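You operate a simulated robot arm through the tools that you are given. There is no shell and no other tool. Be economical: measure what you need, move in short steps, check, and stop when the job is done.

You run a simulated robot arm. Do the job below in one go: nothing can be reset, and whatever is moved stays where it is left.

TASK
Clean the blower's sooty exhaust screen in the screen holder.
Fine: use the green wire brush; brush back where it lay, screen back in the muffler seat.

The check looks at the end state, three seconds after you hand in, the way a careful person would. Anything else that was tipped, shoved, dropped, spilled or broken makes it a failure.

THE ROBOT
A 6-joint arm with a two-finger parallel gripper, fixed in place. Base frame: the origin is at the foot of the arm, x ahead of it, y to its left, z up; the work surface is at about z = 90. Units: cm, rad, N and s.
With the tool pointing down near the work surface it reaches from about 24 to 66 cm from the base axis. Its first joint turns from -1.152 to 1.152 rad. Payload 2.9 kg.
The tool frame sits at the grasp point between the pads (the TCP): z along the fingers, y along the line on which they close. The tips reach 3 cm beyond it. The gripper opens to 11 cm. The fingers are 2 cm wide and 1 cm thick; the gripper's body (4.8 by 11.2 cm) begins 5.5 cm behind the TCP.
Orientation is told as [roll, pitch, yaw] about the base's x, y, z axes, in that order, counted from this pose: with the fingers straight down and closing along the base's y, the tool's x points along the base's -x, its y along +y and its z along -z.

THE INTERFACE
- The arm moves only by the tool step_arm. Its argument "moves" is a list of rows, each an object of numbers (a shift or turn left out is 0, a gripper value left out holds the last): "tx", "ty", "tz": the shift along the tool's x, y, z in units of 25 mm (1.0 is 25 mm); "wx", "wy", "wz": the turn, a rotation vector about the tool's x, y, z in units of 6 degrees (1.0 is 6 degrees); "gripper": the opening, from 0 (shut) to 1 (fully open). In form: [{"tx": .., "ty": .., "tz": .., "wx": .., "wy": .., "wz": .., "gripper": ..}, ...]. A call has 1 to 12 rows; each row shifts and turns the commanded pose from where the row before left it, along the tool's axes as they then stand. A call with a number of a shift or a turn outside -1 to 1 is refused whole. Each row takes 0.2 s and may step no farther than 5 cm and 0.15 rad from the row before; otherwise, or with a gripper value out of range, the whole call is refused. Where a pose cannot be reached the arm comes as near as it can. A force on the tool above 40 N (or 10 N above the force at the start of the call, whichever is more), or a blocked arm, ends the call early, and 0.2 s more pass. The fingers move at their own pace (about 10.8 cm/s each) and stop on an object; they squeeze with about 30 N. The grip force told is the motor's: it shows also when the fingers shut on nothing. Time passes only in rows, and 0.2 s behind the last, so rows that do not move let the fingers close. It gives the time, the measured TCP pose, the force on the tool (base axes), the opening and the grip force at its end, in the units of the frame above (readings bear some noise).
- Cameras (640 x 400 px; columns grow to the right, rows downward): "scene" is fixed at [7.82, 42.65, 140.13]; the picture's right is [-0.70, -0.71, 0.00], its down [-0.26, 0.26, -0.93] and it looks along [0.66, -0.65, -0.37] (base axes); focal length 302 px, centre (320, 200). "wrist" rides on the gripper at [-3.6, 0, -5.7] in the tool frame; the picture's right is [0.00, -1.00, 0.00], its down [0.97, 0.00, -0.24] and it looks along [0.24, 0.00, 0.97] (tool axes); focal length 218 px, centre (320, 200). There is no depth. A picture from a camera that has moved, and an enlarged one, comes with that camera's place and axes in the base frame and with its lens. The place of the scene camera against the robot may be out by one fixed shift of up to 1.8 cm in any direction.
- snapshot(camera): a new picture of that camera. The clock stands still meanwhile.
- inspect(camera, box): a new picture of the part [left, top, right, bottom] of that camera's present view, enlarged. The clock stands still meanwhile.
- sign_off(): hands the job in; it is judged then, once.

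Go step by step. Nothing tells you positions but the pictures and the camera data: compare them with the known pose of the tool, close in by small moves and look again before you grip or let go. The budget is 120 turns and 76 pictures, counting those below and the enlarged ones. Unless the task says otherwise, let go and move clear before handing in, and close with one line.

The tools are called as name(argument=value, ...) on one line, values as JSON. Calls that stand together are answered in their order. step_arm: Moves the arm, as the interface text tells. Its arguments: {"type":"object","properties":{"moves":{"type":"array","items":{"type":"object","properties":{"tx":{"type":"number"},"ty":{"type":"number"},"tz":{"type":"number"},"wx":{"type":"number"},"wy":{"type":"number"},"wz":{"type":"number"},"gripper":{"type":"number"}}}}},"required":["moves"]} The other tools are called the same way: snapshot (camera) takes a picture; inspect (camera, box) takes an enlarged picture of a part of a camera's view; sign_off () hands the job in.

At the start:

```text
t: 0.0
ee_pos: [30.8, 7.79, 133.88]
orientation: [0.0, -0.001, -0.001]
ft_force: [-0.6, 0.2, -0.3]
finger_gap: 10.98
finger_force: 0.1
```

scene: 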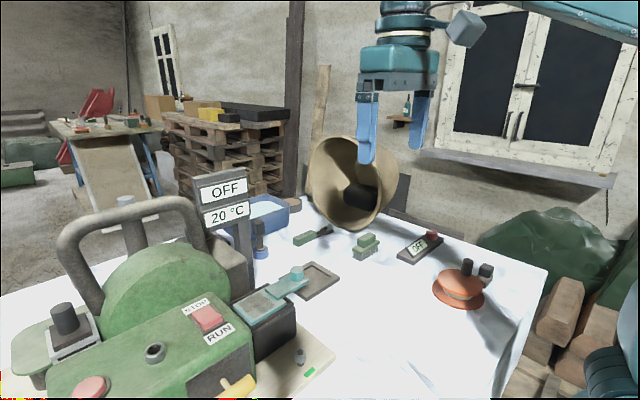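
wrist: 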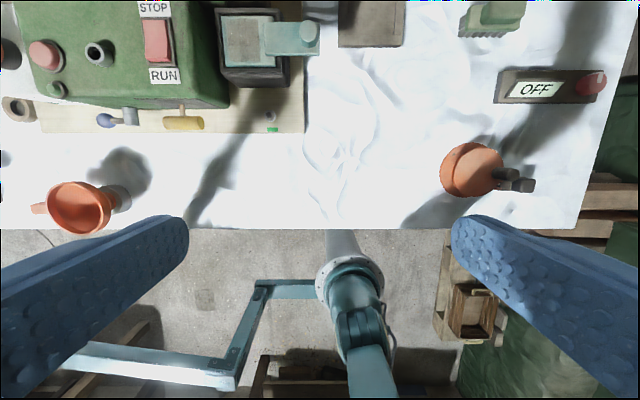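

I see a blower with a muffler holding a screen with a tab, a screen holder beside it, two green brush-like things, an OFF switch box, and a temperature/run display. I'll look closer before moving.

inspect(camera="scene", box=[220, 180, 460, 330])

inspect(camera="scene", box=[180, 240, 360, 400])

inspect(camera="wrist", box=[0, 0, 320, 200])

inspect(camera="scene", box=[0, 160, 260, 400])

```text
2.67 times, centred on (340, 255) of scene
camera zoom: at [7.82, 42.65, 140.13], right [-0.7, -0.71, 0.0], down [-0.26, 0.26, -0.93], along [0.66, -0.65, -0.37], focal length 806 px, centre (267, 53)
```

zoom: 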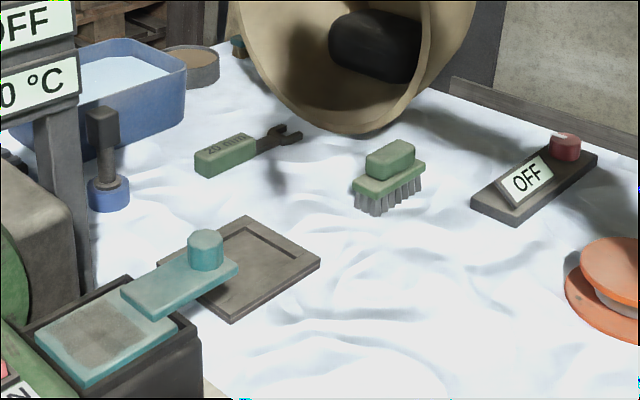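

```text
2.50 times, centred on (270, 320) of scene
camera zoom: at [7.82, 42.65, 140.13], right [-0.7, -0.71, 0.0], down [-0.26, 0.26, -0.93], along [0.66, -0.65, -0.37], focal length 756 px, centre (445, -100)
```

zoom: 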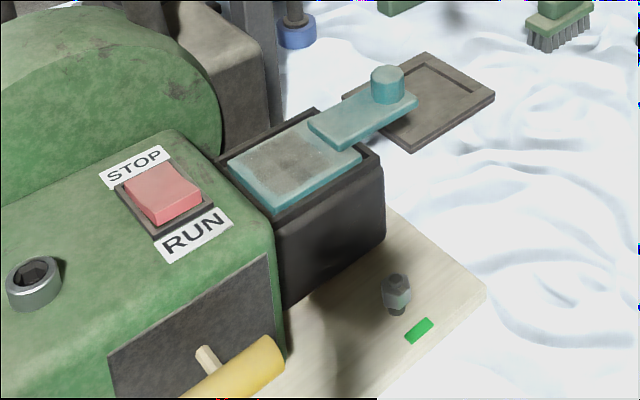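

```text
2.00 times, centred on (160, 100) of wrist
camera zoom: at [34.29, 7.62, 139.5], right [0.0, -1.0, 0.0], down [-0.97, 0.0, 0.24], along [-0.24, 0.0, -0.97], focal length 436 px, centre (640, 400)
```

zoom: 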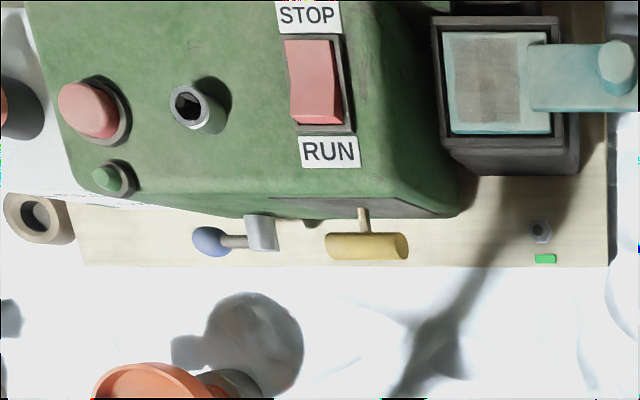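

```text
1.67 times, centred on (130, 280) of scene
camera zoom: at [7.82, 42.65, 140.13], right [-0.7, -0.71, 0.0], down [-0.26, 0.26, -0.93], along [0.66, -0.65, -0.37], focal length 504 px, centre (637, 67)
```

zoom: 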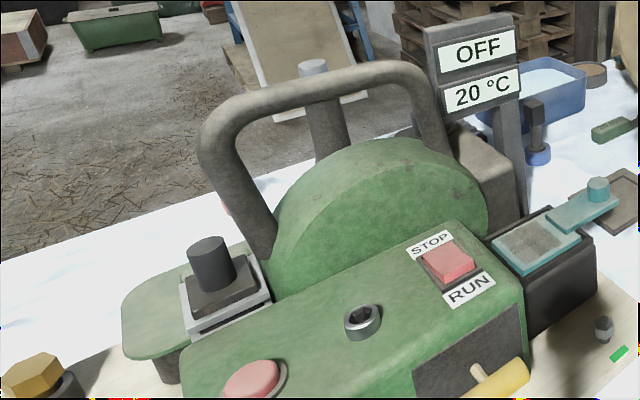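

The screen (teal, with a knob on its tab) sits in the black muffler box, near (49, 9). The empty holder tray lies to its right, and the green wire brush farther right. The blower reads OFF and 20 °C, so I'll move the wrist camera over this area to measure.

step_arm(moves=[{"tx": -1, "ty": -0.5, "tz": 0}, {"tx": -1, "ty": -0.5}, {"tx": -1, "ty": -0.5}, {"tx": -1, "ty": -0.5}, {"tx": -1, "ty": -0.5}, {"tx": -1, "ty": -0.5}, {"tx": -1, "ty": -0.2}, {}])

snapshot(camera="wrist")

```text
t: 1.4
ee_pos: [45.68, 0.54, 133.75]
orientation: [-0.002, -0.021, -0.007]
ft_force: [10.7, 2.5, -14.9]
finger_gap: 11.01
finger_force: 0.2
out of reach, approached as far as the arm can: row 7
stopped in row 7: the force on the tool passed its limit (the readings are from after the stop); the commanded pose is now the measured one
```

```text
69 pictures are left
camera wrist: at [49.1, 0.47, 139.43], right [-0.01, -1.0, 0.0], down [-0.98, 0.01, 0.22], along [-0.22, 0.0, -0.98], focal length 218 px, centre (320, 200)
```

wrist: 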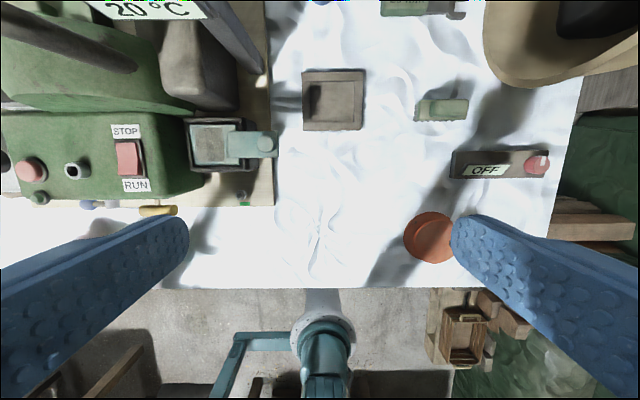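

The arm hit its reach limit at this height, so I'll go lower and look at the holder, screen and brush close up.

step_arm(moves=[{"tz": 1}, {"tz": 1, "wy": 0.2}, {"tz": 1}, {"tz": 1}, {"tx": -1}, {"tx": -0.5}, {}])

snapshot(camera="wrist")

```text
t: 3.0
ee_pos: [49.54, 0.57, 123.66]
orientation: [0.0, 0.003, -0.007]
ft_force: [0.1, 0.6, -0.5]
finger_gap: 11.0
finger_force: 0.0
```

```text
68 pictures are left
camera wrist: at [53.03, 0.48, 129.21], right [-0.01, -1.0, 0.0], down [-0.97, 0.01, 0.24], along [-0.24, 0.0, -0.97], focal length 218 px, centre (320, 200)
```

wrist: 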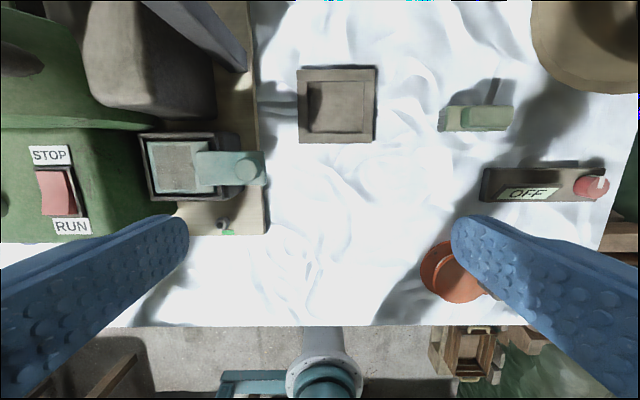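

inspect(camera="wrist", box=[120, 50, 400, 240])

inspect(camera="wrist", box=[400, 60, 560, 160])

inspect(camera="scene", box=[270, 210, 430, 310])

```text
2.11 times, centred on (260, 145) of wrist
camera zoom: at [53.03, 0.48, 129.21], right [-0.01, -1.0, 0.0], down [-0.97, 0.01, 0.24], along [-0.24, 0.0, -0.97], focal length 460 px, centre (446, 316)
```

zoom: 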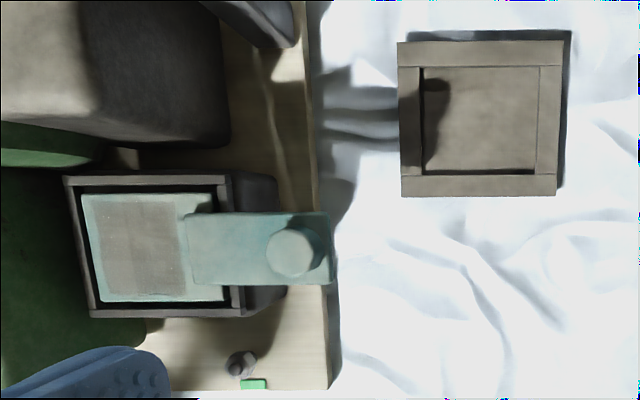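

```text
4.00 times, centred on (480, 110) of wrist
camera zoom: at [53.03, 0.48, 129.21], right [-0.01, -1.0, 0.0], down [-0.97, 0.01, 0.24], along [-0.24, 0.0, -0.97], focal length 873 px, centre (-320, 560)
```

zoom: 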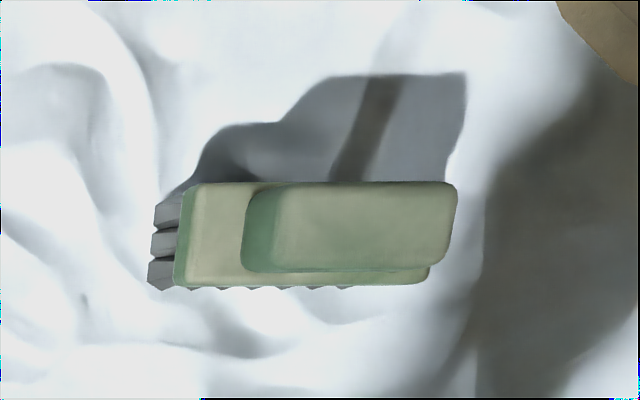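

```text
4.00 times, centred on (350, 260) of scene
camera zoom: at [7.82, 42.65, 140.13], right [-0.7, -0.71, 0.0], down [-0.26, 0.26, -0.93], along [0.66, -0.65, -0.37], focal length 1209 px, centre (200, -40)
```

zoom: 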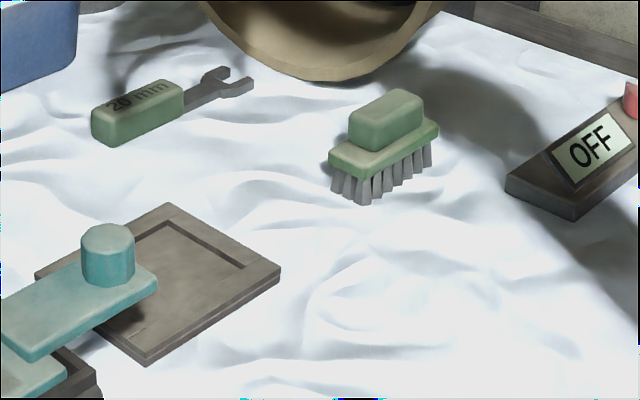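

The holder's recess is about 7.4 × 9 cm and matches the screen plate in its present orientation, so no turn is needed. I'll move above the knob for a precise fix.

step_arm(moves=[{"ty": 1, "gripper": 0.6}, {"ty": 1}, {"ty": 1}, {"ty": 0.4}, {"tz": 1}, {"tz": 1}, {}])

snapshot(camera="wrist")

inspect(camera="scene", box=[220, 130, 420, 330])

```text
t: 4.6
ee_pos: [49.67, 8.88, 118.67]
orientation: [0.002, 0.004, -0.007]
ft_force: [0.2, -0.3, 0.7]
finger_gap: 6.6
finger_force: 0.1
```

```text
64 pictures are left
camera wrist: at [53.16, 8.91, 124.3], right [-0.01, -1.0, 0.0], down [-0.97, 0.01, 0.24], along [-0.24, 0.0, -0.97], focal length 218 px, centre (320, 200)
```

wrist: 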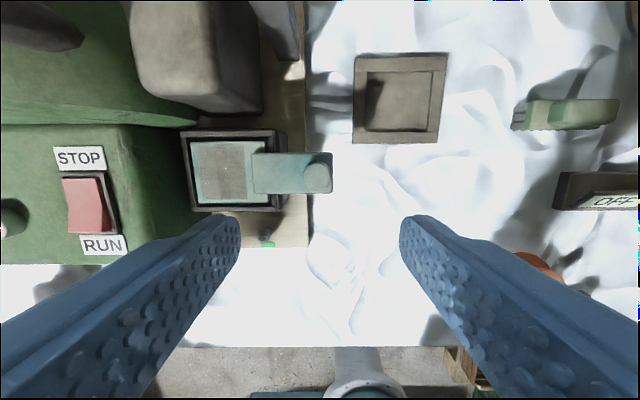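

```text
2.00 times, centred on (320, 230) of scene
camera zoom: at [7.82, 42.65, 140.13], right [-0.7, -0.71, 0.0], down [-0.26, 0.26, -0.93], along [0.66, -0.65, -0.37], focal length 604 px, centre (320, 140)
```

zoom: 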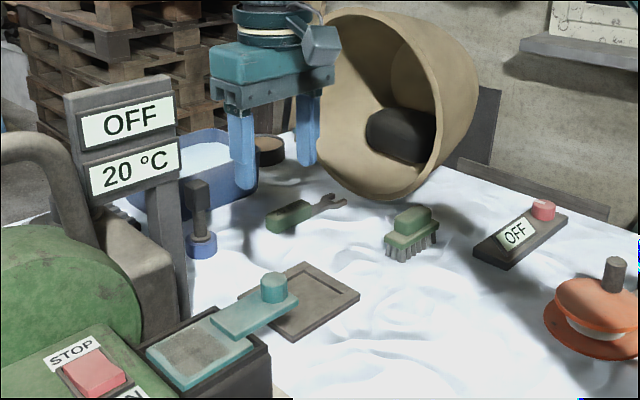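

The knob sits at about (50.9, 8.9) with its top near z 103.5. I'll descend to just above it and look again.

step_arm(moves=[{"tx": -0.5, "tz": 0.8}, {"tz": 1}, {"tz": 1}, {"tz": 0.9}, {}])

snapshot(camera="wrist")

inspect(camera="scene", box=[240, 200, 360, 320])

```text
t: 5.8
ee_pos: [50.77, 9.04, 109.45]
orientation: [0.0, 0.005, -0.008]
ft_force: [0.3, 0.5, 0.0]
finger_gap: 6.58
finger_force: 0.0
```

```text
62 pictures are left
camera wrist: at [54.16, 8.97, 115.07], right [-0.01, -1.0, 0.0], down [-0.97, 0.01, 0.24], along [-0.24, 0.0, -0.97], focal length 218 px, centre (320, 200)
```

wrist: 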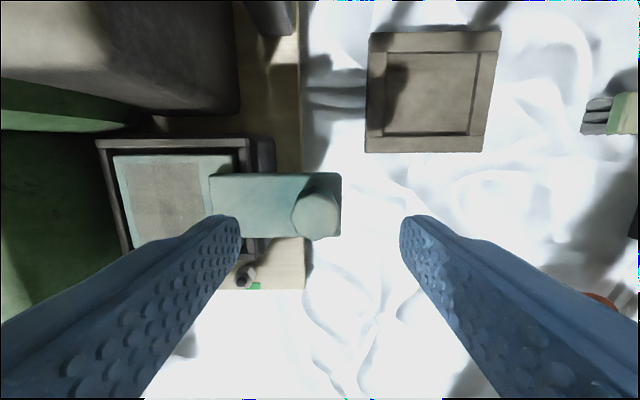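

```text
3.33 times, centred on (300, 260) of scene
camera zoom: at [7.82, 42.65, 140.13], right [-0.7, -0.71, 0.0], down [-0.26, 0.26, -0.93], along [0.66, -0.65, -0.37], focal length 1007 px, centre (387, 0)
```

zoom: 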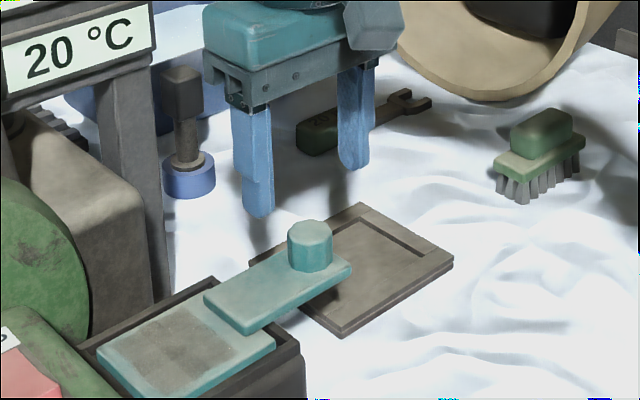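

The knob's top is near z 103.2 and the tab's top near 101, so I'll lower the fingertips to about 101.6 around the knob.

step_arm(moves=[{"tx": 0.1, "ty": 0.08, "tz": 0.9}, {"tz": 0.9}, {"tz": 0.1}, {}])

inspect(camera="scene", box=[250, 220, 340, 300])

snapshot(camera="wrist")

```text
t: 6.8
ee_pos: [50.41, 9.3, 104.79]
orientation: [0.0, 0.003, -0.007]
ft_force: [0.5, -0.8, 0.0]
finger_gap: 6.59
finger_force: 0.0
```

```text
5.00 times, centred on (295, 260) of scene
camera zoom: at [7.82, 42.65, 140.13], right [-0.7, -0.71, 0.0], down [-0.26, 0.26, -0.93], along [0.66, -0.65, -0.37], focal length 1511 px, centre (445, -100)
```

zoom: 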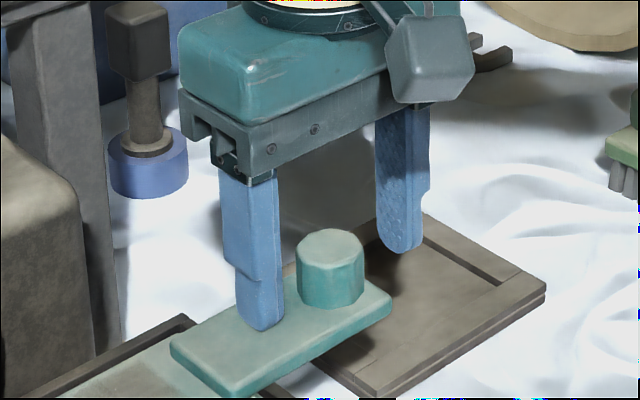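

```text
59 pictures are left
camera wrist: at [53.87, 9.1, 110.35], right [-0.01, -1.0, 0.0], down [-0.97, 0.01, 0.24], along [-0.24, 0.0, -0.97], focal length 218 px, centre (320, 200)
```

wrist: 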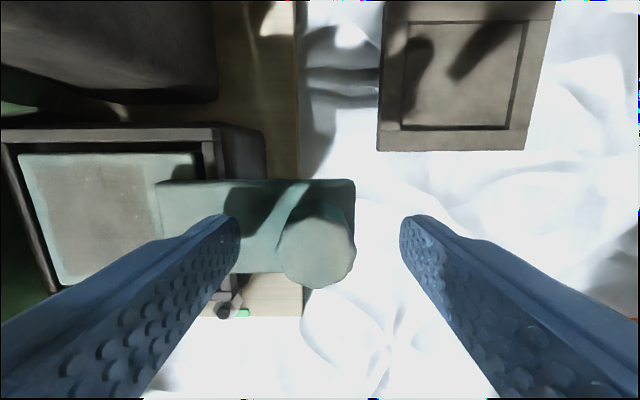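

The fingers straddle the knob correctly. I'll lower slightly and close.

step_arm(moves=[{"tz": 0.14}, {}, {"gripper": 0}, {}, {}, {}])

inspect(camera="scene", box=[250, 220, 340, 300])

```text
t: 8.2
ee_pos: [50.4, 9.22, 104.5]
orientation: [0.001, 0.004, -0.006]
ft_force: [-1.0, 3.6, 10.8]
finger_gap: 2.72
finger_force: 30.3
```

```text
5.00 times, centred on (295, 260) of scene
camera zoom: at [7.8, 42.66, 140.13], right [-0.7, -0.71, 0.0], down [-0.26, 0.26, -0.93], along [0.66, -0.65, -0.37], focal length 1511 px, centre (445, -100)
```

zoom: 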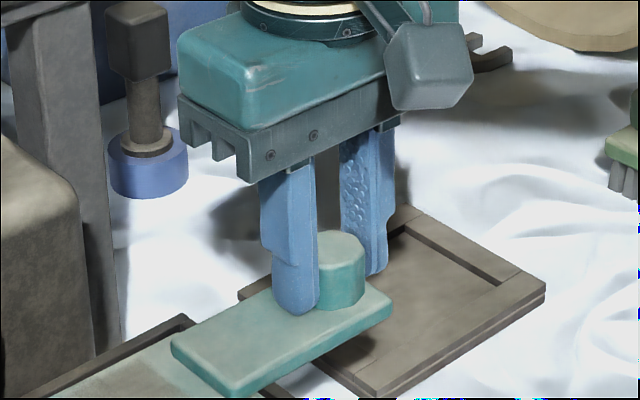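

The grip is firm, and the seat pose of the TCP is (50.4, 9.2, 104.5). I'll lift straight up.

step_arm(moves=[{"tz": -0.2}, {"tz": -0.4}, {"tz": -0.6}, {"tz": -0.8}, {"tz": -0.8}, {}])

snapshot(camera="wrist")

inspect(camera="scene", box=[220, 190, 370, 320])

```text
t: 9.6
ee_pos: [50.55, 9.25, 111.21]
orientation: [-0.001, 0.002, -0.006]
ft_force: [-0.2, -0.1, -1.6]
finger_gap: 2.65
finger_force: 29.8
```

```text
57 pictures are left
camera wrist: at [54.01, 9.18, 116.98], right [-0.01, -1.0, 0.0], down [-0.97, 0.01, 0.24], along [-0.24, 0.0, -0.97], focal length 218 px, centre (320, 200)
```

wrist: 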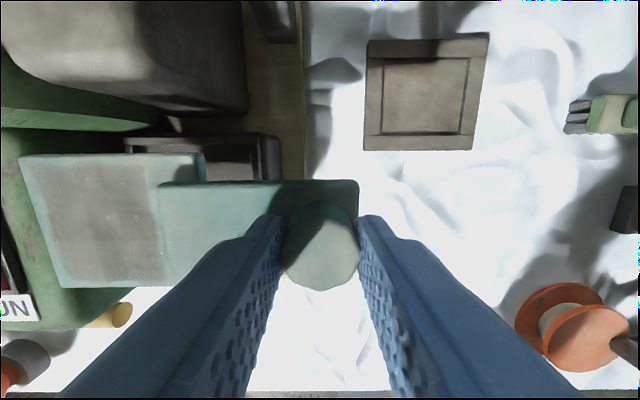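

```text
3.08 times, centred on (295, 255) of scene
camera zoom: at [7.82, 42.65, 140.13], right [-0.7, -0.71, 0.0], down [-0.26, 0.26, -0.93], along [0.66, -0.65, -0.37], focal length 930 px, centre (397, 31)
```

zoom: 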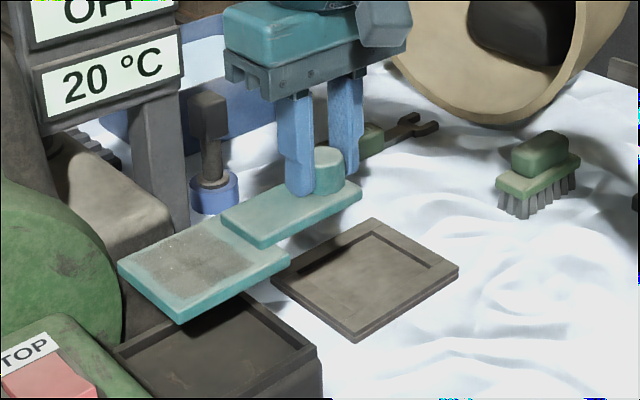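

The screen is level in the grip and the muffler seat is clear. I'll zoom on the holder to fix its recess.

inspect(camera="wrist", box=[340, 20, 510, 170])

inspect(camera="scene", box=[300, 250, 380, 310])

```text
2.67 times, centred on (425, 95) of wrist
camera zoom: at [54.01, 9.18, 116.98], right [-0.01, -1.0, 0.0], down [-0.97, 0.01, 0.24], along [-0.24, 0.0, -0.97], focal length 582 px, centre (40, 480)
```

zoom: 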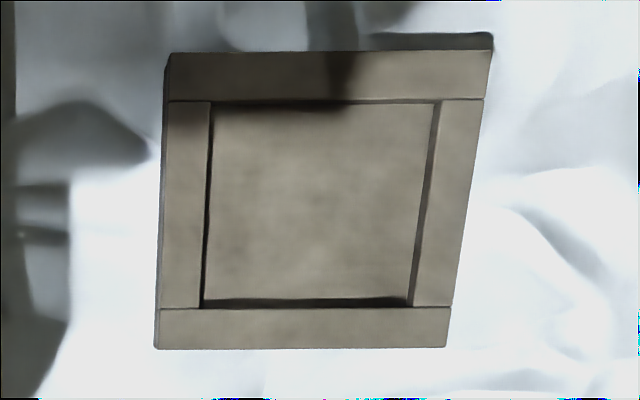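

```text
6.67 times, centred on (340, 280) of scene
camera zoom: at [7.82, 42.65, 140.13], right [-0.7, -0.71, 0.0], down [-0.26, 0.26, -0.93], along [0.66, -0.65, -0.37], focal length 2015 px, centre (187, -333)
```

zoom: 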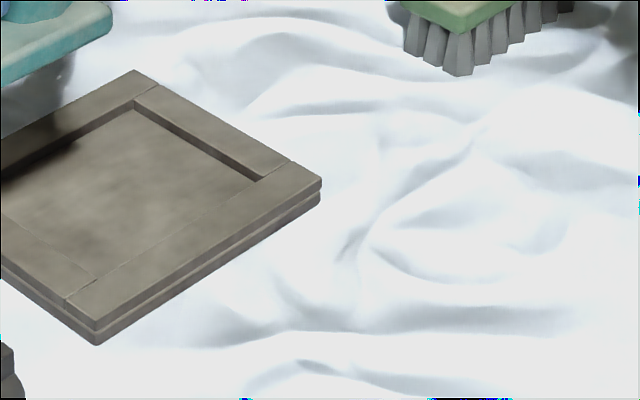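

The recess spans about x 55.1–62.7, y −6.6 to 2.3, centred at (58.9, −2.15). The plate centre is 9.1 cm to +y of the TCP, so the TCP should go to about (59, −11.25). I'll move across at height.

step_arm(moves=[{"ty": -0.5}, {"ty": -0.9}, {"ty": -0.9}, {"ty": -0.9}, {"ty": -0.9}, {"ty": -0.9}, {"ty": -0.9}, {"ty": -0.9}, {"ty": -0.9}, {"ty": -0.5}, {}])

step_arm(moves=[{"tx": -0.6}, {"tx": -0.8}, {"tx": -0.8}, {"tx": -0.8}, {"tx": -0.35}, {"tz": 0.8}, {"tz": 0.8}, {}])

snapshot(camera="wrist")

snapshot(camera="scene")

```text
t: 12.0
ee_pos: [50.31, -11.07, 111.31]
orientation: [-0.001, 0.004, -0.007]
ft_force: [0.3, -0.5, -0.7]
finger_gap: 2.67
finger_force: 30.3
```

```text
t: 13.8
ee_pos: [58.64, -11.3, 107.09]
orientation: [0.0, 0.006, -0.007]
ft_force: [-0.2, -0.3, -0.7]
finger_gap: 2.66
finger_force: 30.3
```

```text
53 pictures are left
camera wrist: at [62.13, -11.38, 112.84], right [-0.01, -1.0, 0.0], down [-0.97, 0.01, 0.24], along [-0.24, 0.0, -0.97], focal length 218 px, centre (320, 200)
```

wrist: 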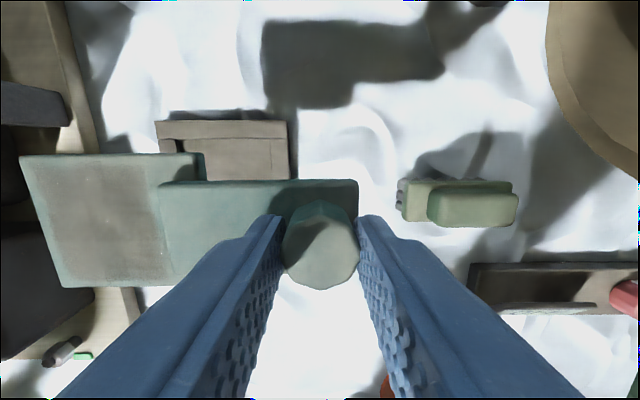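

```text
52 pictures are left
```

scene: 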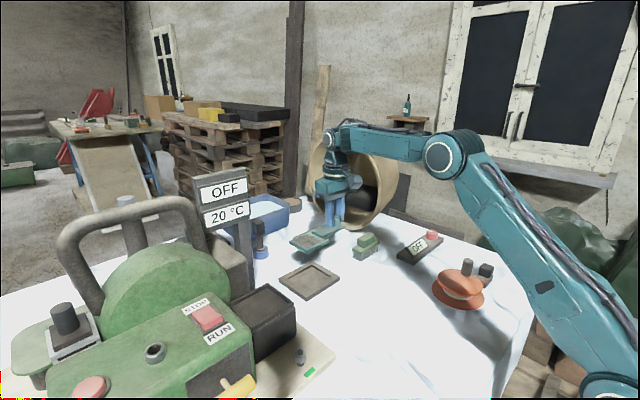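

The screen hangs above the holder. I'll descend part way and check the alignment from both views.

step_arm(moves=[{"tx": -0.14, "tz": 0.8}, {"tz": 0.8}, {"tz": 0.8}, {"tz": 0.3}, {}])

snapshot(camera="wrist")

inspect(camera="scene", box=[260, 210, 380, 310])

```text
t: 15.0
ee_pos: [59.0, -11.4, 100.47]
orientation: [0.0, 0.004, -0.005]
ft_force: [-0.4, 0.8, -0.1]
finger_gap: 2.67
finger_force: 29.2
```

```text
51 pictures are left
camera wrist: at [62.53, -11.4, 106.12], right [-0.01, -1.0, 0.0], down [-0.97, 0.01, 0.24], along [-0.24, 0.0, -0.97], focal length 218 px, centre (320, 200)
```

wrist: 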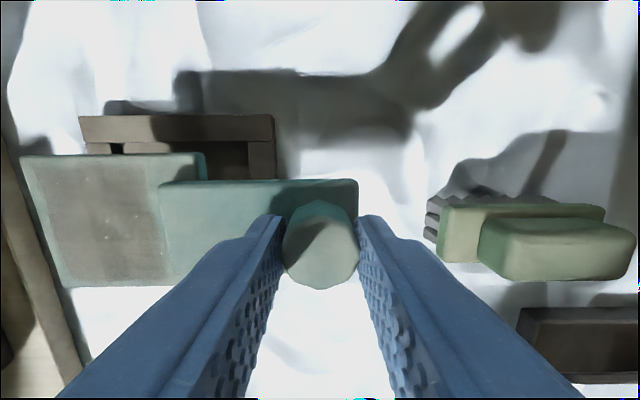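

```text
4.00 times, centred on (320, 260) of scene
camera zoom: at [7.82, 42.65, 140.13], right [-0.7, -0.71, 0.0], down [-0.26, 0.26, -0.93], along [0.66, -0.65, -0.37], focal length 1209 px, centre (320, -40)
```

zoom: 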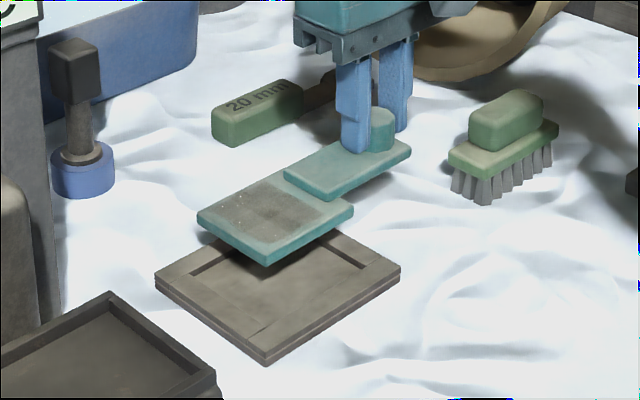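

The plate lines up with the recess within about 1 mm. I'll descend slowly, watching the force.

step_arm(moves=[{"tz": 0.3}, {"tz": 0.3}, {"tz": 0.3}, {"tz": 0.2}, {}])

inspect(camera="scene", box=[260, 210, 380, 310])

```text
t: 16.2
ee_pos: [59.08, -11.3, 97.79]
orientation: [0.001, 0.004, -0.007]
ft_force: [-0.4, 0.3, -0.6]
finger_gap: 2.66
finger_force: 30.0
```

```text
4.00 times, centred on (320, 260) of scene
camera zoom: at [7.82, 42.65, 140.13], right [-0.7, -0.71, 0.0], down [-0.26, 0.26, -0.93], along [0.66, -0.65, -0.37], focal length 1209 px, centre (320, -40)
```

zoom: 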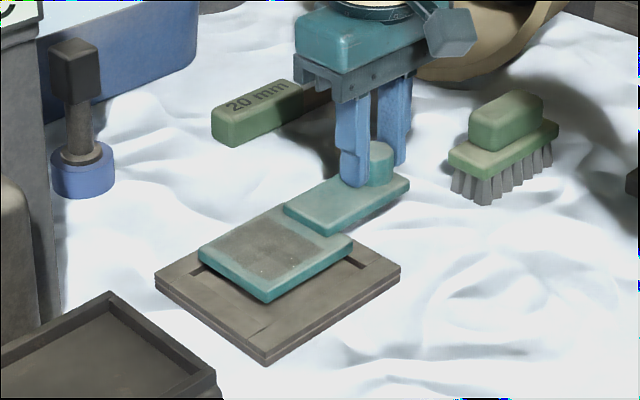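

step_arm(moves=[{"tz": 0.2}, {"tz": 0.2}, {"tz": 0.15}, {}])

inspect(camera="scene", box=[260, 210, 380, 310])

```text
t: 17.2
ee_pos: [59.14, -11.33, 96.36]
orientation: [-0.002, 0.003, -0.008]
ft_force: [-0.3, 0.3, -0.9]
finger_gap: 2.65
finger_force: 29.7
```

```text
4.00 times, centred on (320, 260) of scene
camera zoom: at [7.82, 42.65, 140.13], right [-0.7, -0.71, 0.0], down [-0.26, 0.26, -0.93], along [0.66, -0.65, -0.37], focal length 1209 px, centre (320, -40)
```

zoom: 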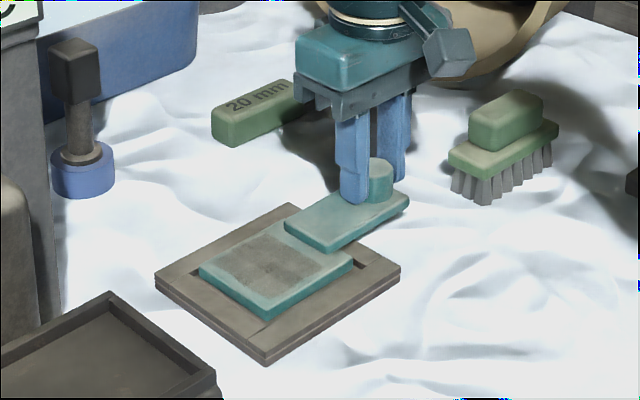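

step_arm(moves=[{"tz": 0.12, "tx": 0.05}, {"tz": 0.12}, {"tz": 0.1}, {}])

inspect(camera="scene", box=[260, 210, 380, 310])

```text
t: 18.2
ee_pos: [59.1, -11.44, 95.63]
orientation: [0.001, -0.001, -0.009]
ft_force: [4.5, -5.8, 15.5]
finger_gap: 2.76
finger_force: 29.8
```

```text
4.00 times, centred on (320, 260) of scene
camera zoom: at [7.8, 42.64, 140.13], right [-0.7, -0.71, 0.0], down [-0.26, 0.26, -0.93], along [0.66, -0.65, -0.37], focal length 1209 px, centre (320, -40)
```

zoom: 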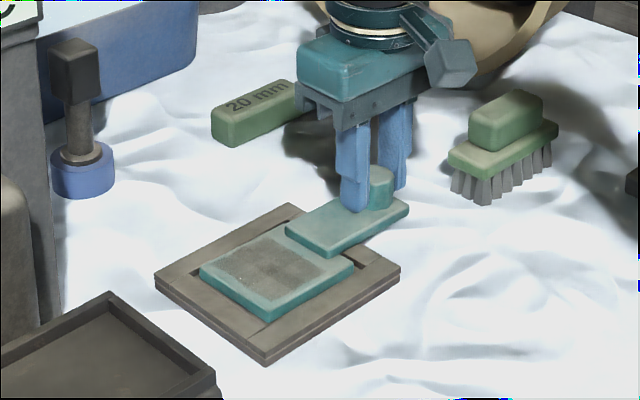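

Contact at TCP z 95.6. I'll zoom to see whether the plate is inside the recess.

inspect(camera="scene", box=[290, 255, 370, 305])

snapshot(camera="wrist")

```text
8.00 times, centred on (330, 280) of scene
camera zoom: at [7.8, 42.64, 140.13], right [-0.7, -0.71, 0.0], down [-0.26, 0.26, -0.93], along [0.66, -0.65, -0.37], focal length 2418 px, centre (240, -440)
```

zoom: 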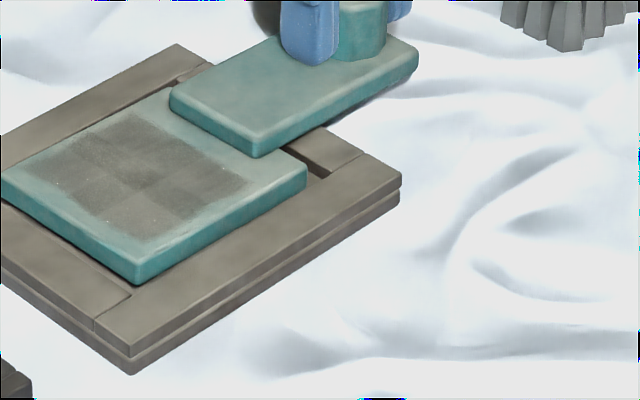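

```text
45 pictures are left
camera wrist: at [62.56, -11.54, 101.3], right [-0.01, -1.0, 0.0], down [-0.97, 0.01, 0.24], along [-0.24, 0.0, -0.97], focal length 218 px, centre (320, 200)
```

wrist: 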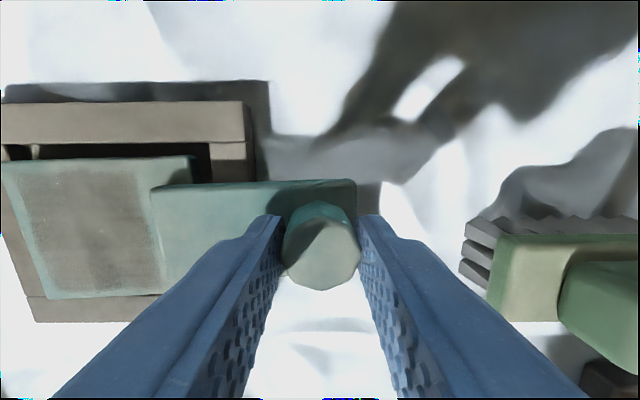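

inspect(camera="wrist", box=[0, 80, 260, 330])

```text
1.60 times, centred on (130, 205) of wrist
camera zoom: at [62.56, -11.54, 101.3], right [-0.01, -1.0, 0.0], down [-0.97, 0.01, 0.24], along [-0.24, 0.0, -0.97], focal length 349 px, centre (624, 192)
```

zoom: 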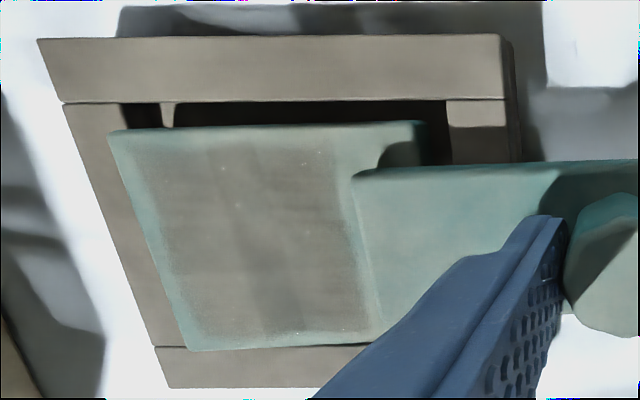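

The plate outline lies inside the recess on all sides, and the tilt change matches it having settled level on the floor. I'll open slightly and check that it stays put.

step_arm(moves=[{"tz": -0.08}, {"gripper": 0.4}, {}, {}])

inspect(camera="scene", box=[280, 245, 370, 305])

inspect(camera="wrist", box=[0, 80, 260, 330])

```text
t: 19.2
ee_pos: [58.99, -11.33, 95.75]
orientation: [0.001, 0.004, -0.006]
ft_force: [-0.3, 0.5, -0.4]
finger_gap: 4.42
finger_force: 0.1
```

```text
6.67 times, centred on (325, 275) of scene
camera zoom: at [7.82, 42.65, 140.13], right [-0.7, -0.71, 0.0], down [-0.26, 0.26, -0.93], along [0.66, -0.65, -0.37], focal length 2015 px, centre (287, -300)
```

zoom: 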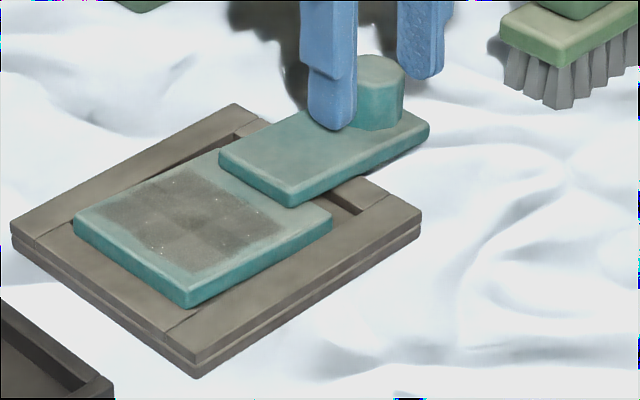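

```text
1.60 times, centred on (130, 205) of wrist
camera zoom: at [62.47, -11.45, 101.34], right [-0.01, -1.0, 0.0], down [-0.97, 0.01, 0.24], along [-0.24, 0.0, -0.97], focal length 349 px, centre (624, 192)
```

zoom: 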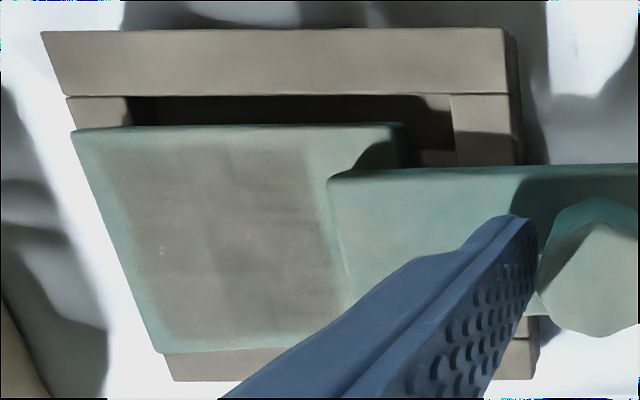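

After release the plate seems to have shifted slightly toward +y. I'll lift clear and take a proper top view.

step_arm(moves=[{"gripper": 0.5, "tz": -0.3}, {"tz": -0.8}, {"tz": -1}, {"tz": -1, "ty": 0.5}, {"ty": 1}, {"ty": 1}, {"ty": 1}, {}])

snapshot(camera="wrist")

inspect(camera="scene", box=[280, 245, 370, 305])

```text
t: 21.0
ee_pos: [58.81, -2.57, 103.31]
orientation: [0.001, 0.004, -0.007]
ft_force: [-0.3, -0.4, 0.4]
finger_gap: 5.51
finger_force: 0.1
```

```text
41 pictures are left
camera wrist: at [62.4, -2.66, 108.99], right [-0.01, -1.0, 0.0], down [-0.97, 0.01, 0.24], along [-0.24, 0.0, -0.97], focal length 218 px, centre (320, 200)
```

wrist: 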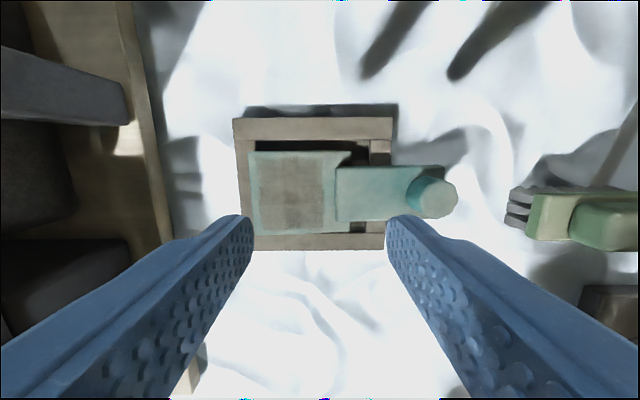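

```text
6.67 times, centred on (325, 275) of scene
camera zoom: at [7.82, 42.65, 140.13], right [-0.7, -0.71, 0.0], down [-0.26, 0.26, -0.93], along [0.66, -0.65, -0.37], focal length 2015 px, centre (287, -300)
```

zoom: 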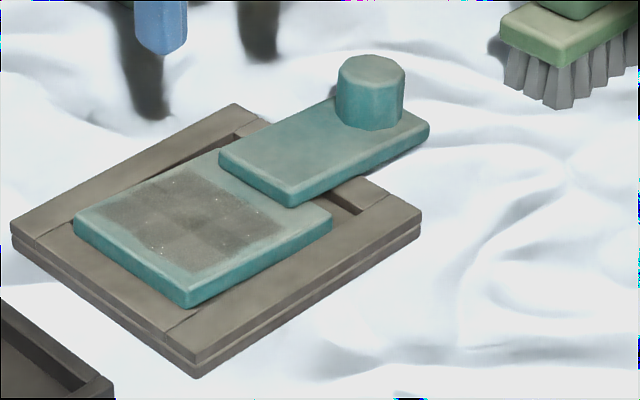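

inspect(camera="wrist", box=[220, 100, 470, 260])

```text
2.50 times, centred on (345, 180) of wrist
camera zoom: at [62.4, -2.66, 108.99], right [-0.01, -1.0, 0.0], down [-0.97, 0.01, 0.24], along [-0.24, 0.0, -0.97], focal length 546 px, centre (258, 250)
```

zoom: 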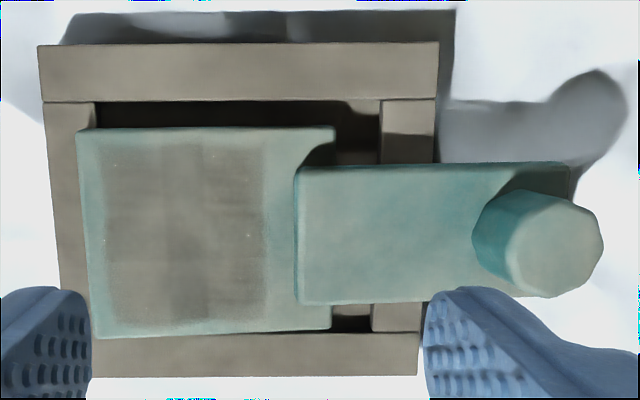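

The plate has slid about 0.9 cm toward +y and rests on that rim, so it isn't seated. I'll re-grip the knob, lift, shift and lower again.

step_arm(moves=[{"ty": -1}, {"ty": -1}, {"ty": -1, "tx": -0.05}, {"ty": -0.15, "tz": 0.5}, {"tz": 1}, {}])

snapshot(camera="wrist")

```text
t: 22.4
ee_pos: [58.93, -10.37, 99.66]
orientation: [0.002, 0.003, -0.007]
ft_force: [0.2, -0.5, 0.5]
finger_gap: 5.49
finger_force: 0.0
```

```text
38 pictures are left
camera wrist: at [62.55, -10.54, 105.23], right [-0.01, -1.0, 0.0], down [-0.97, 0.01, 0.24], along [-0.24, 0.0, -0.97], focal length 218 px, centre (320, 200)
```

wrist: 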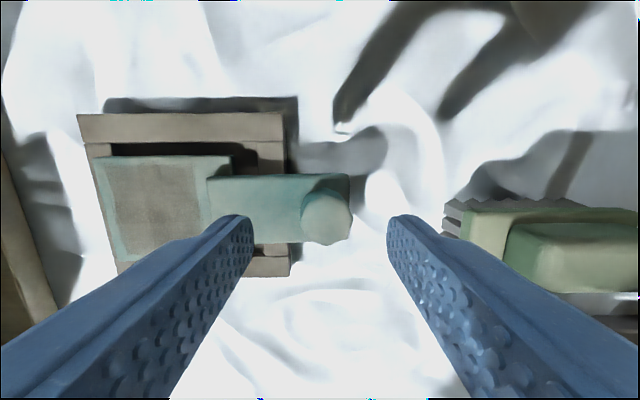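

step_arm(moves=[{"ty": -0.14, "tz": 0.5}, {"tz": 0.5}, {"tz": 0.45}, {}, {"gripper": 0.3}, {"gripper": 0.15}, {"gripper": 0}, {}, {}])

step_arm(moves=[{"tz": -0.3}, {"tz": -0.3}, {}])

inspect(camera="wrist", box=[0, 80, 260, 330])

inspect(camera="scene", box=[280, 235, 380, 305])

```text
t: 24.4
ee_pos: [59.21, -10.9, 96.19]
orientation: [0.001, 0.002, -0.007]
ft_force: [0.7, -1.2, 3.2]
finger_gap: 2.76
finger_force: 30.4
```

```text
t: 25.2
ee_pos: [59.25, -10.91, 97.51]
orientation: [0.001, 0.003, -0.008]
ft_force: [-0.6, -0.6, -1.0]
finger_gap: 2.69
finger_force: 29.7
```

```text
1.60 times, centred on (130, 205) of wrist
camera zoom: at [62.66, -10.95, 103.16], right [-0.01, -1.0, 0.0], down [-0.97, 0.01, 0.24], along [-0.24, 0.0, -0.97], focal length 349 px, centre (624, 192)
```

zoom: 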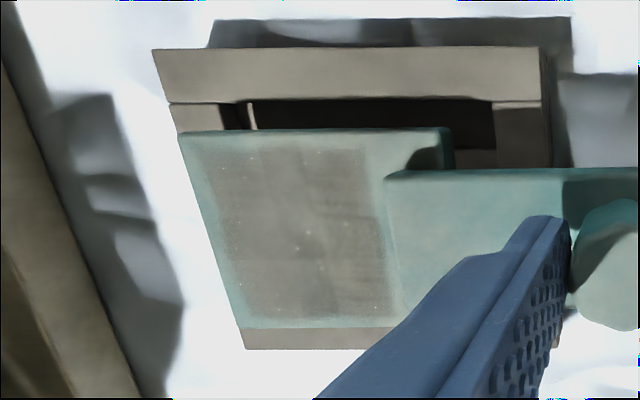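

```text
5.71 times, centred on (330, 270) of scene
camera zoom: at [7.82, 42.65, 140.13], right [-0.7, -0.71, 0.0], down [-0.26, 0.26, -0.93], along [0.66, -0.65, -0.37], focal length 1727 px, centre (263, -200)
```

zoom: 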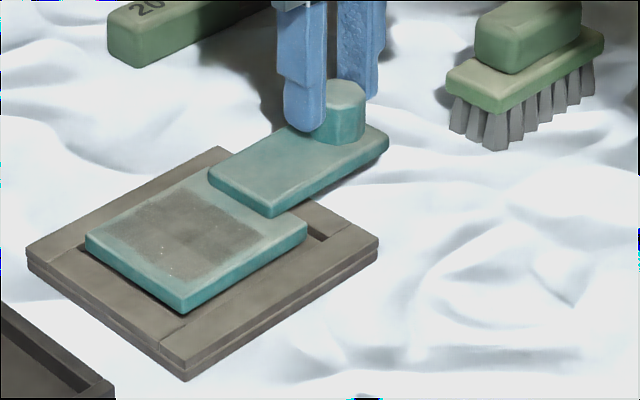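

I'll shift about 0.45 cm toward −y, which matches the well-aligned first contact, and lower again.

step_arm(moves=[{"tx": 0.06, "ty": -0.18}, {}, {"tz": 0.2}, {"tz": 0.2}, {}])

inspect(camera="wrist", box=[0, 80, 260, 330])

```text
t: 26.4
ee_pos: [58.95, -11.24, 96.57]
orientation: [0.0, 0.002, -0.007]
ft_force: [0.1, 0.2, 1.4]
finger_gap: 2.67
finger_force: 29.8
```

```text
1.60 times, centred on (130, 205) of wrist
camera zoom: at [62.48, -11.46, 102.27], right [-0.01, -1.0, 0.0], down [-0.97, 0.01, 0.24], along [-0.24, 0.0, -0.97], focal length 349 px, centre (624, 192)
```

zoom: 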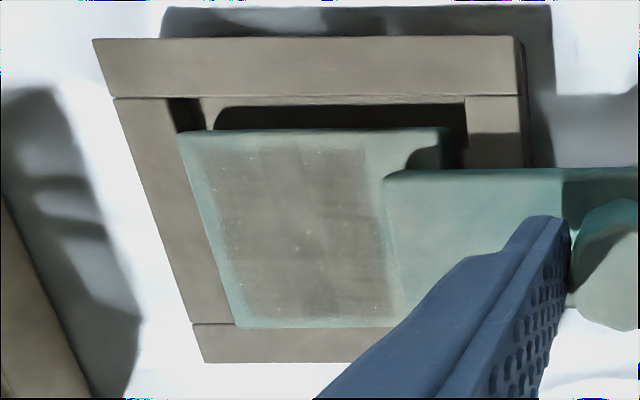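

The plate is too close to the −x wall (gap about 0.1 versus 0.9 cm on the far side). I'll shift +x by 0.35 and continue down.

step_arm(moves=[{"tx": -0.14, "ty": -0.03}, {}, {"tz": 0.12}, {"tz": 0.12}, {}])

inspect(camera="wrist", box=[0, 80, 260, 330])

inspect(camera="scene", box=[280, 245, 370, 305])

```text
t: 27.6
ee_pos: [59.28, -11.39, 96.12]
orientation: [-0.001, 0.0, -0.009]
ft_force: [2.5, -6.4, 12.2]
finger_gap: 2.75
finger_force: 29.8
```

```text
1.60 times, centred on (130, 205) of wrist
camera zoom: at [62.79, -11.54, 101.77], right [-0.01, -1.0, 0.0], down [-0.97, 0.01, 0.24], along [-0.24, 0.0, -0.97], focal length 349 px, centre (624, 192)
```

zoom: 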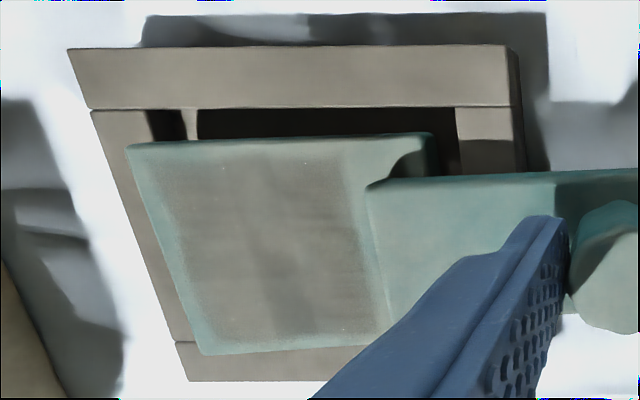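

```text
6.67 times, centred on (325, 275) of scene
camera zoom: at [7.8, 42.64, 140.13], right [-0.7, -0.71, 0.0], down [-0.26, 0.26, -0.93], along [0.66, -0.65, -0.37], focal length 2015 px, centre (287, -300)
```

zoom: 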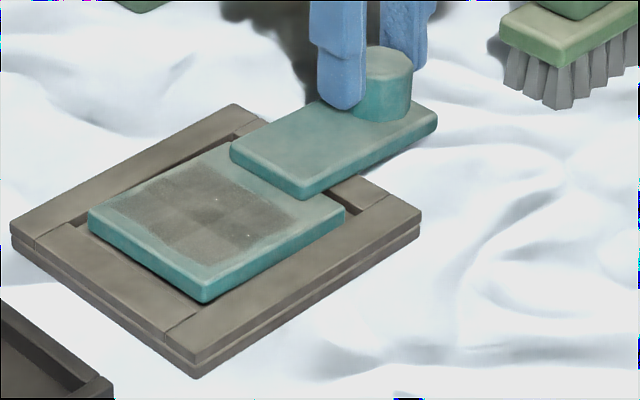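

The plate corner is still catching near the −x rim, and the reaction force is +x, −y. I'll raise slightly, shift +x 0.35 and −y 0.1, and press lightly again.

step_arm(moves=[{"tz": -0.15}, {"tx": -0.14, "ty": -0.04}, {}, {"tz": 0.1}, {"tz": 0.1}, {}])

inspect(camera="scene", box=[280, 245, 370, 305])

```text
t: 29.0
ee_pos: [59.68, -11.57, 95.94]
orientation: [0.001, -0.001, -0.009]
ft_force: [3.2, -3.5, 12.8]
finger_gap: 2.77
finger_force: 30.0
```

```text
6.67 times, centred on (325, 275) of scene
camera zoom: at [7.8, 42.64, 140.13], right [-0.7, -0.71, 0.0], down [-0.26, 0.26, -0.93], along [0.66, -0.65, -0.37], focal length 2015 px, centre (287, -300)
```

zoom: 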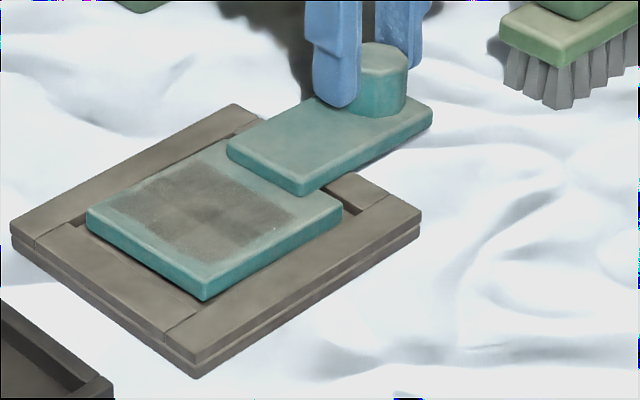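

inspect(camera="scene", box=[290, 265, 335, 300])

inspect(camera="scene", box=[310, 250, 350, 280])

```text
11.43 times, centred on (312, 282) of scene
camera zoom: at [7.8, 42.64, 140.13], right [-0.7, -0.71, 0.0], down [-0.26, 0.26, -0.93], along [0.66, -0.65, -0.37], focal length 3454 px, centre (406, -743)
```

zoom: 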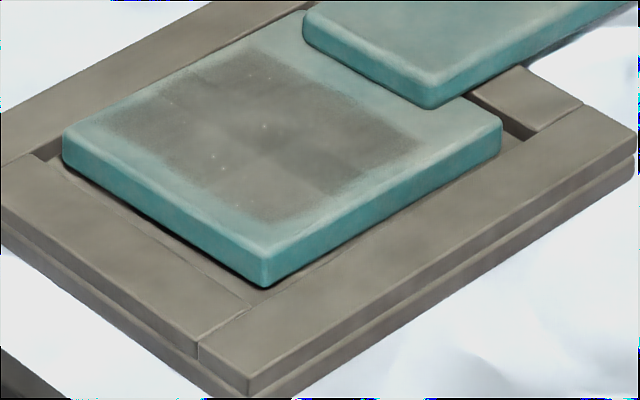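

```text
13.33 times, centred on (330, 265) of scene
camera zoom: at [7.8, 42.64, 140.13], right [-0.7, -0.71, 0.0], down [-0.26, 0.26, -0.93], along [0.66, -0.65, -0.37], focal length 4030 px, centre (187, -667)
```

zoom: 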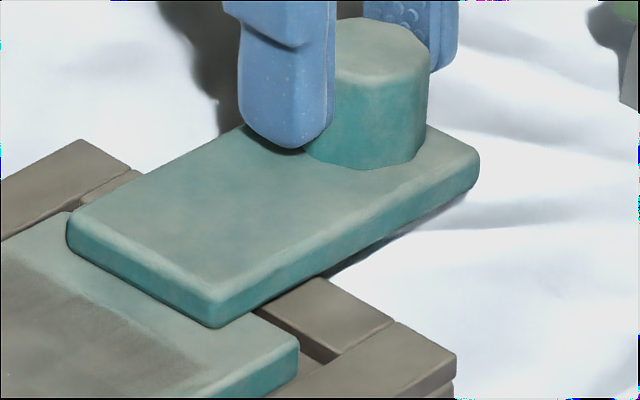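

This zoom shows the plate inside the recess, with visible gaps to the +y and −y walls. I'll release the knob slowly.

step_arm(moves=[{"tz": -0.03}, {}, {"gripper": 0.27}, {"gripper": 0.3}, {"gripper": 0.35}, {"gripper": 0.42}, {"gripper": 0.5}, {}])

inspect(camera="scene", box=[290, 265, 335, 300])

inspect(camera="wrist", box=[0, 80, 260, 330])

```text
t: 30.8
ee_pos: [59.55, -11.36, 96.07]
orientation: [0.0, 0.003, -0.006]
ft_force: [-0.2, -0.5, 0.1]
finger_gap: 5.52
finger_force: 0.1
```

```text
11.43 times, centred on (312, 282) of scene
camera zoom: at [7.82, 42.65, 140.13], right [-0.7, -0.71, 0.0], down [-0.26, 0.26, -0.93], along [0.66, -0.65, -0.37], focal length 3454 px, centre (406, -743)
```

zoom: 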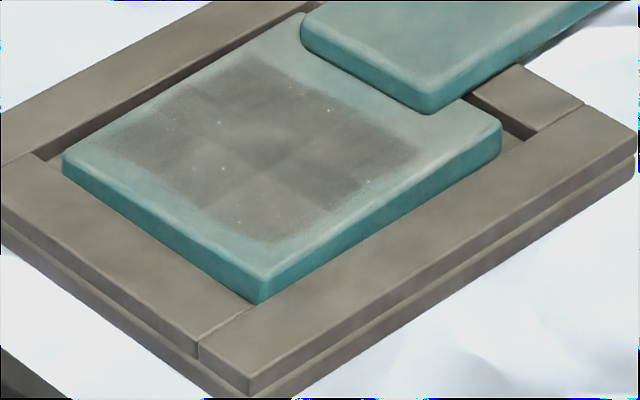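

```text
1.60 times, centred on (130, 205) of wrist
camera zoom: at [63.09, -11.53, 101.71], right [-0.01, -1.0, 0.0], down [-0.97, 0.01, 0.24], along [-0.24, 0.0, -0.97], focal length 349 px, centre (624, 192)
```

zoom: 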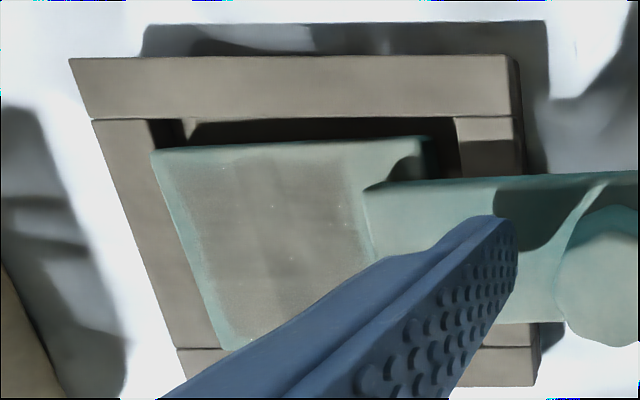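

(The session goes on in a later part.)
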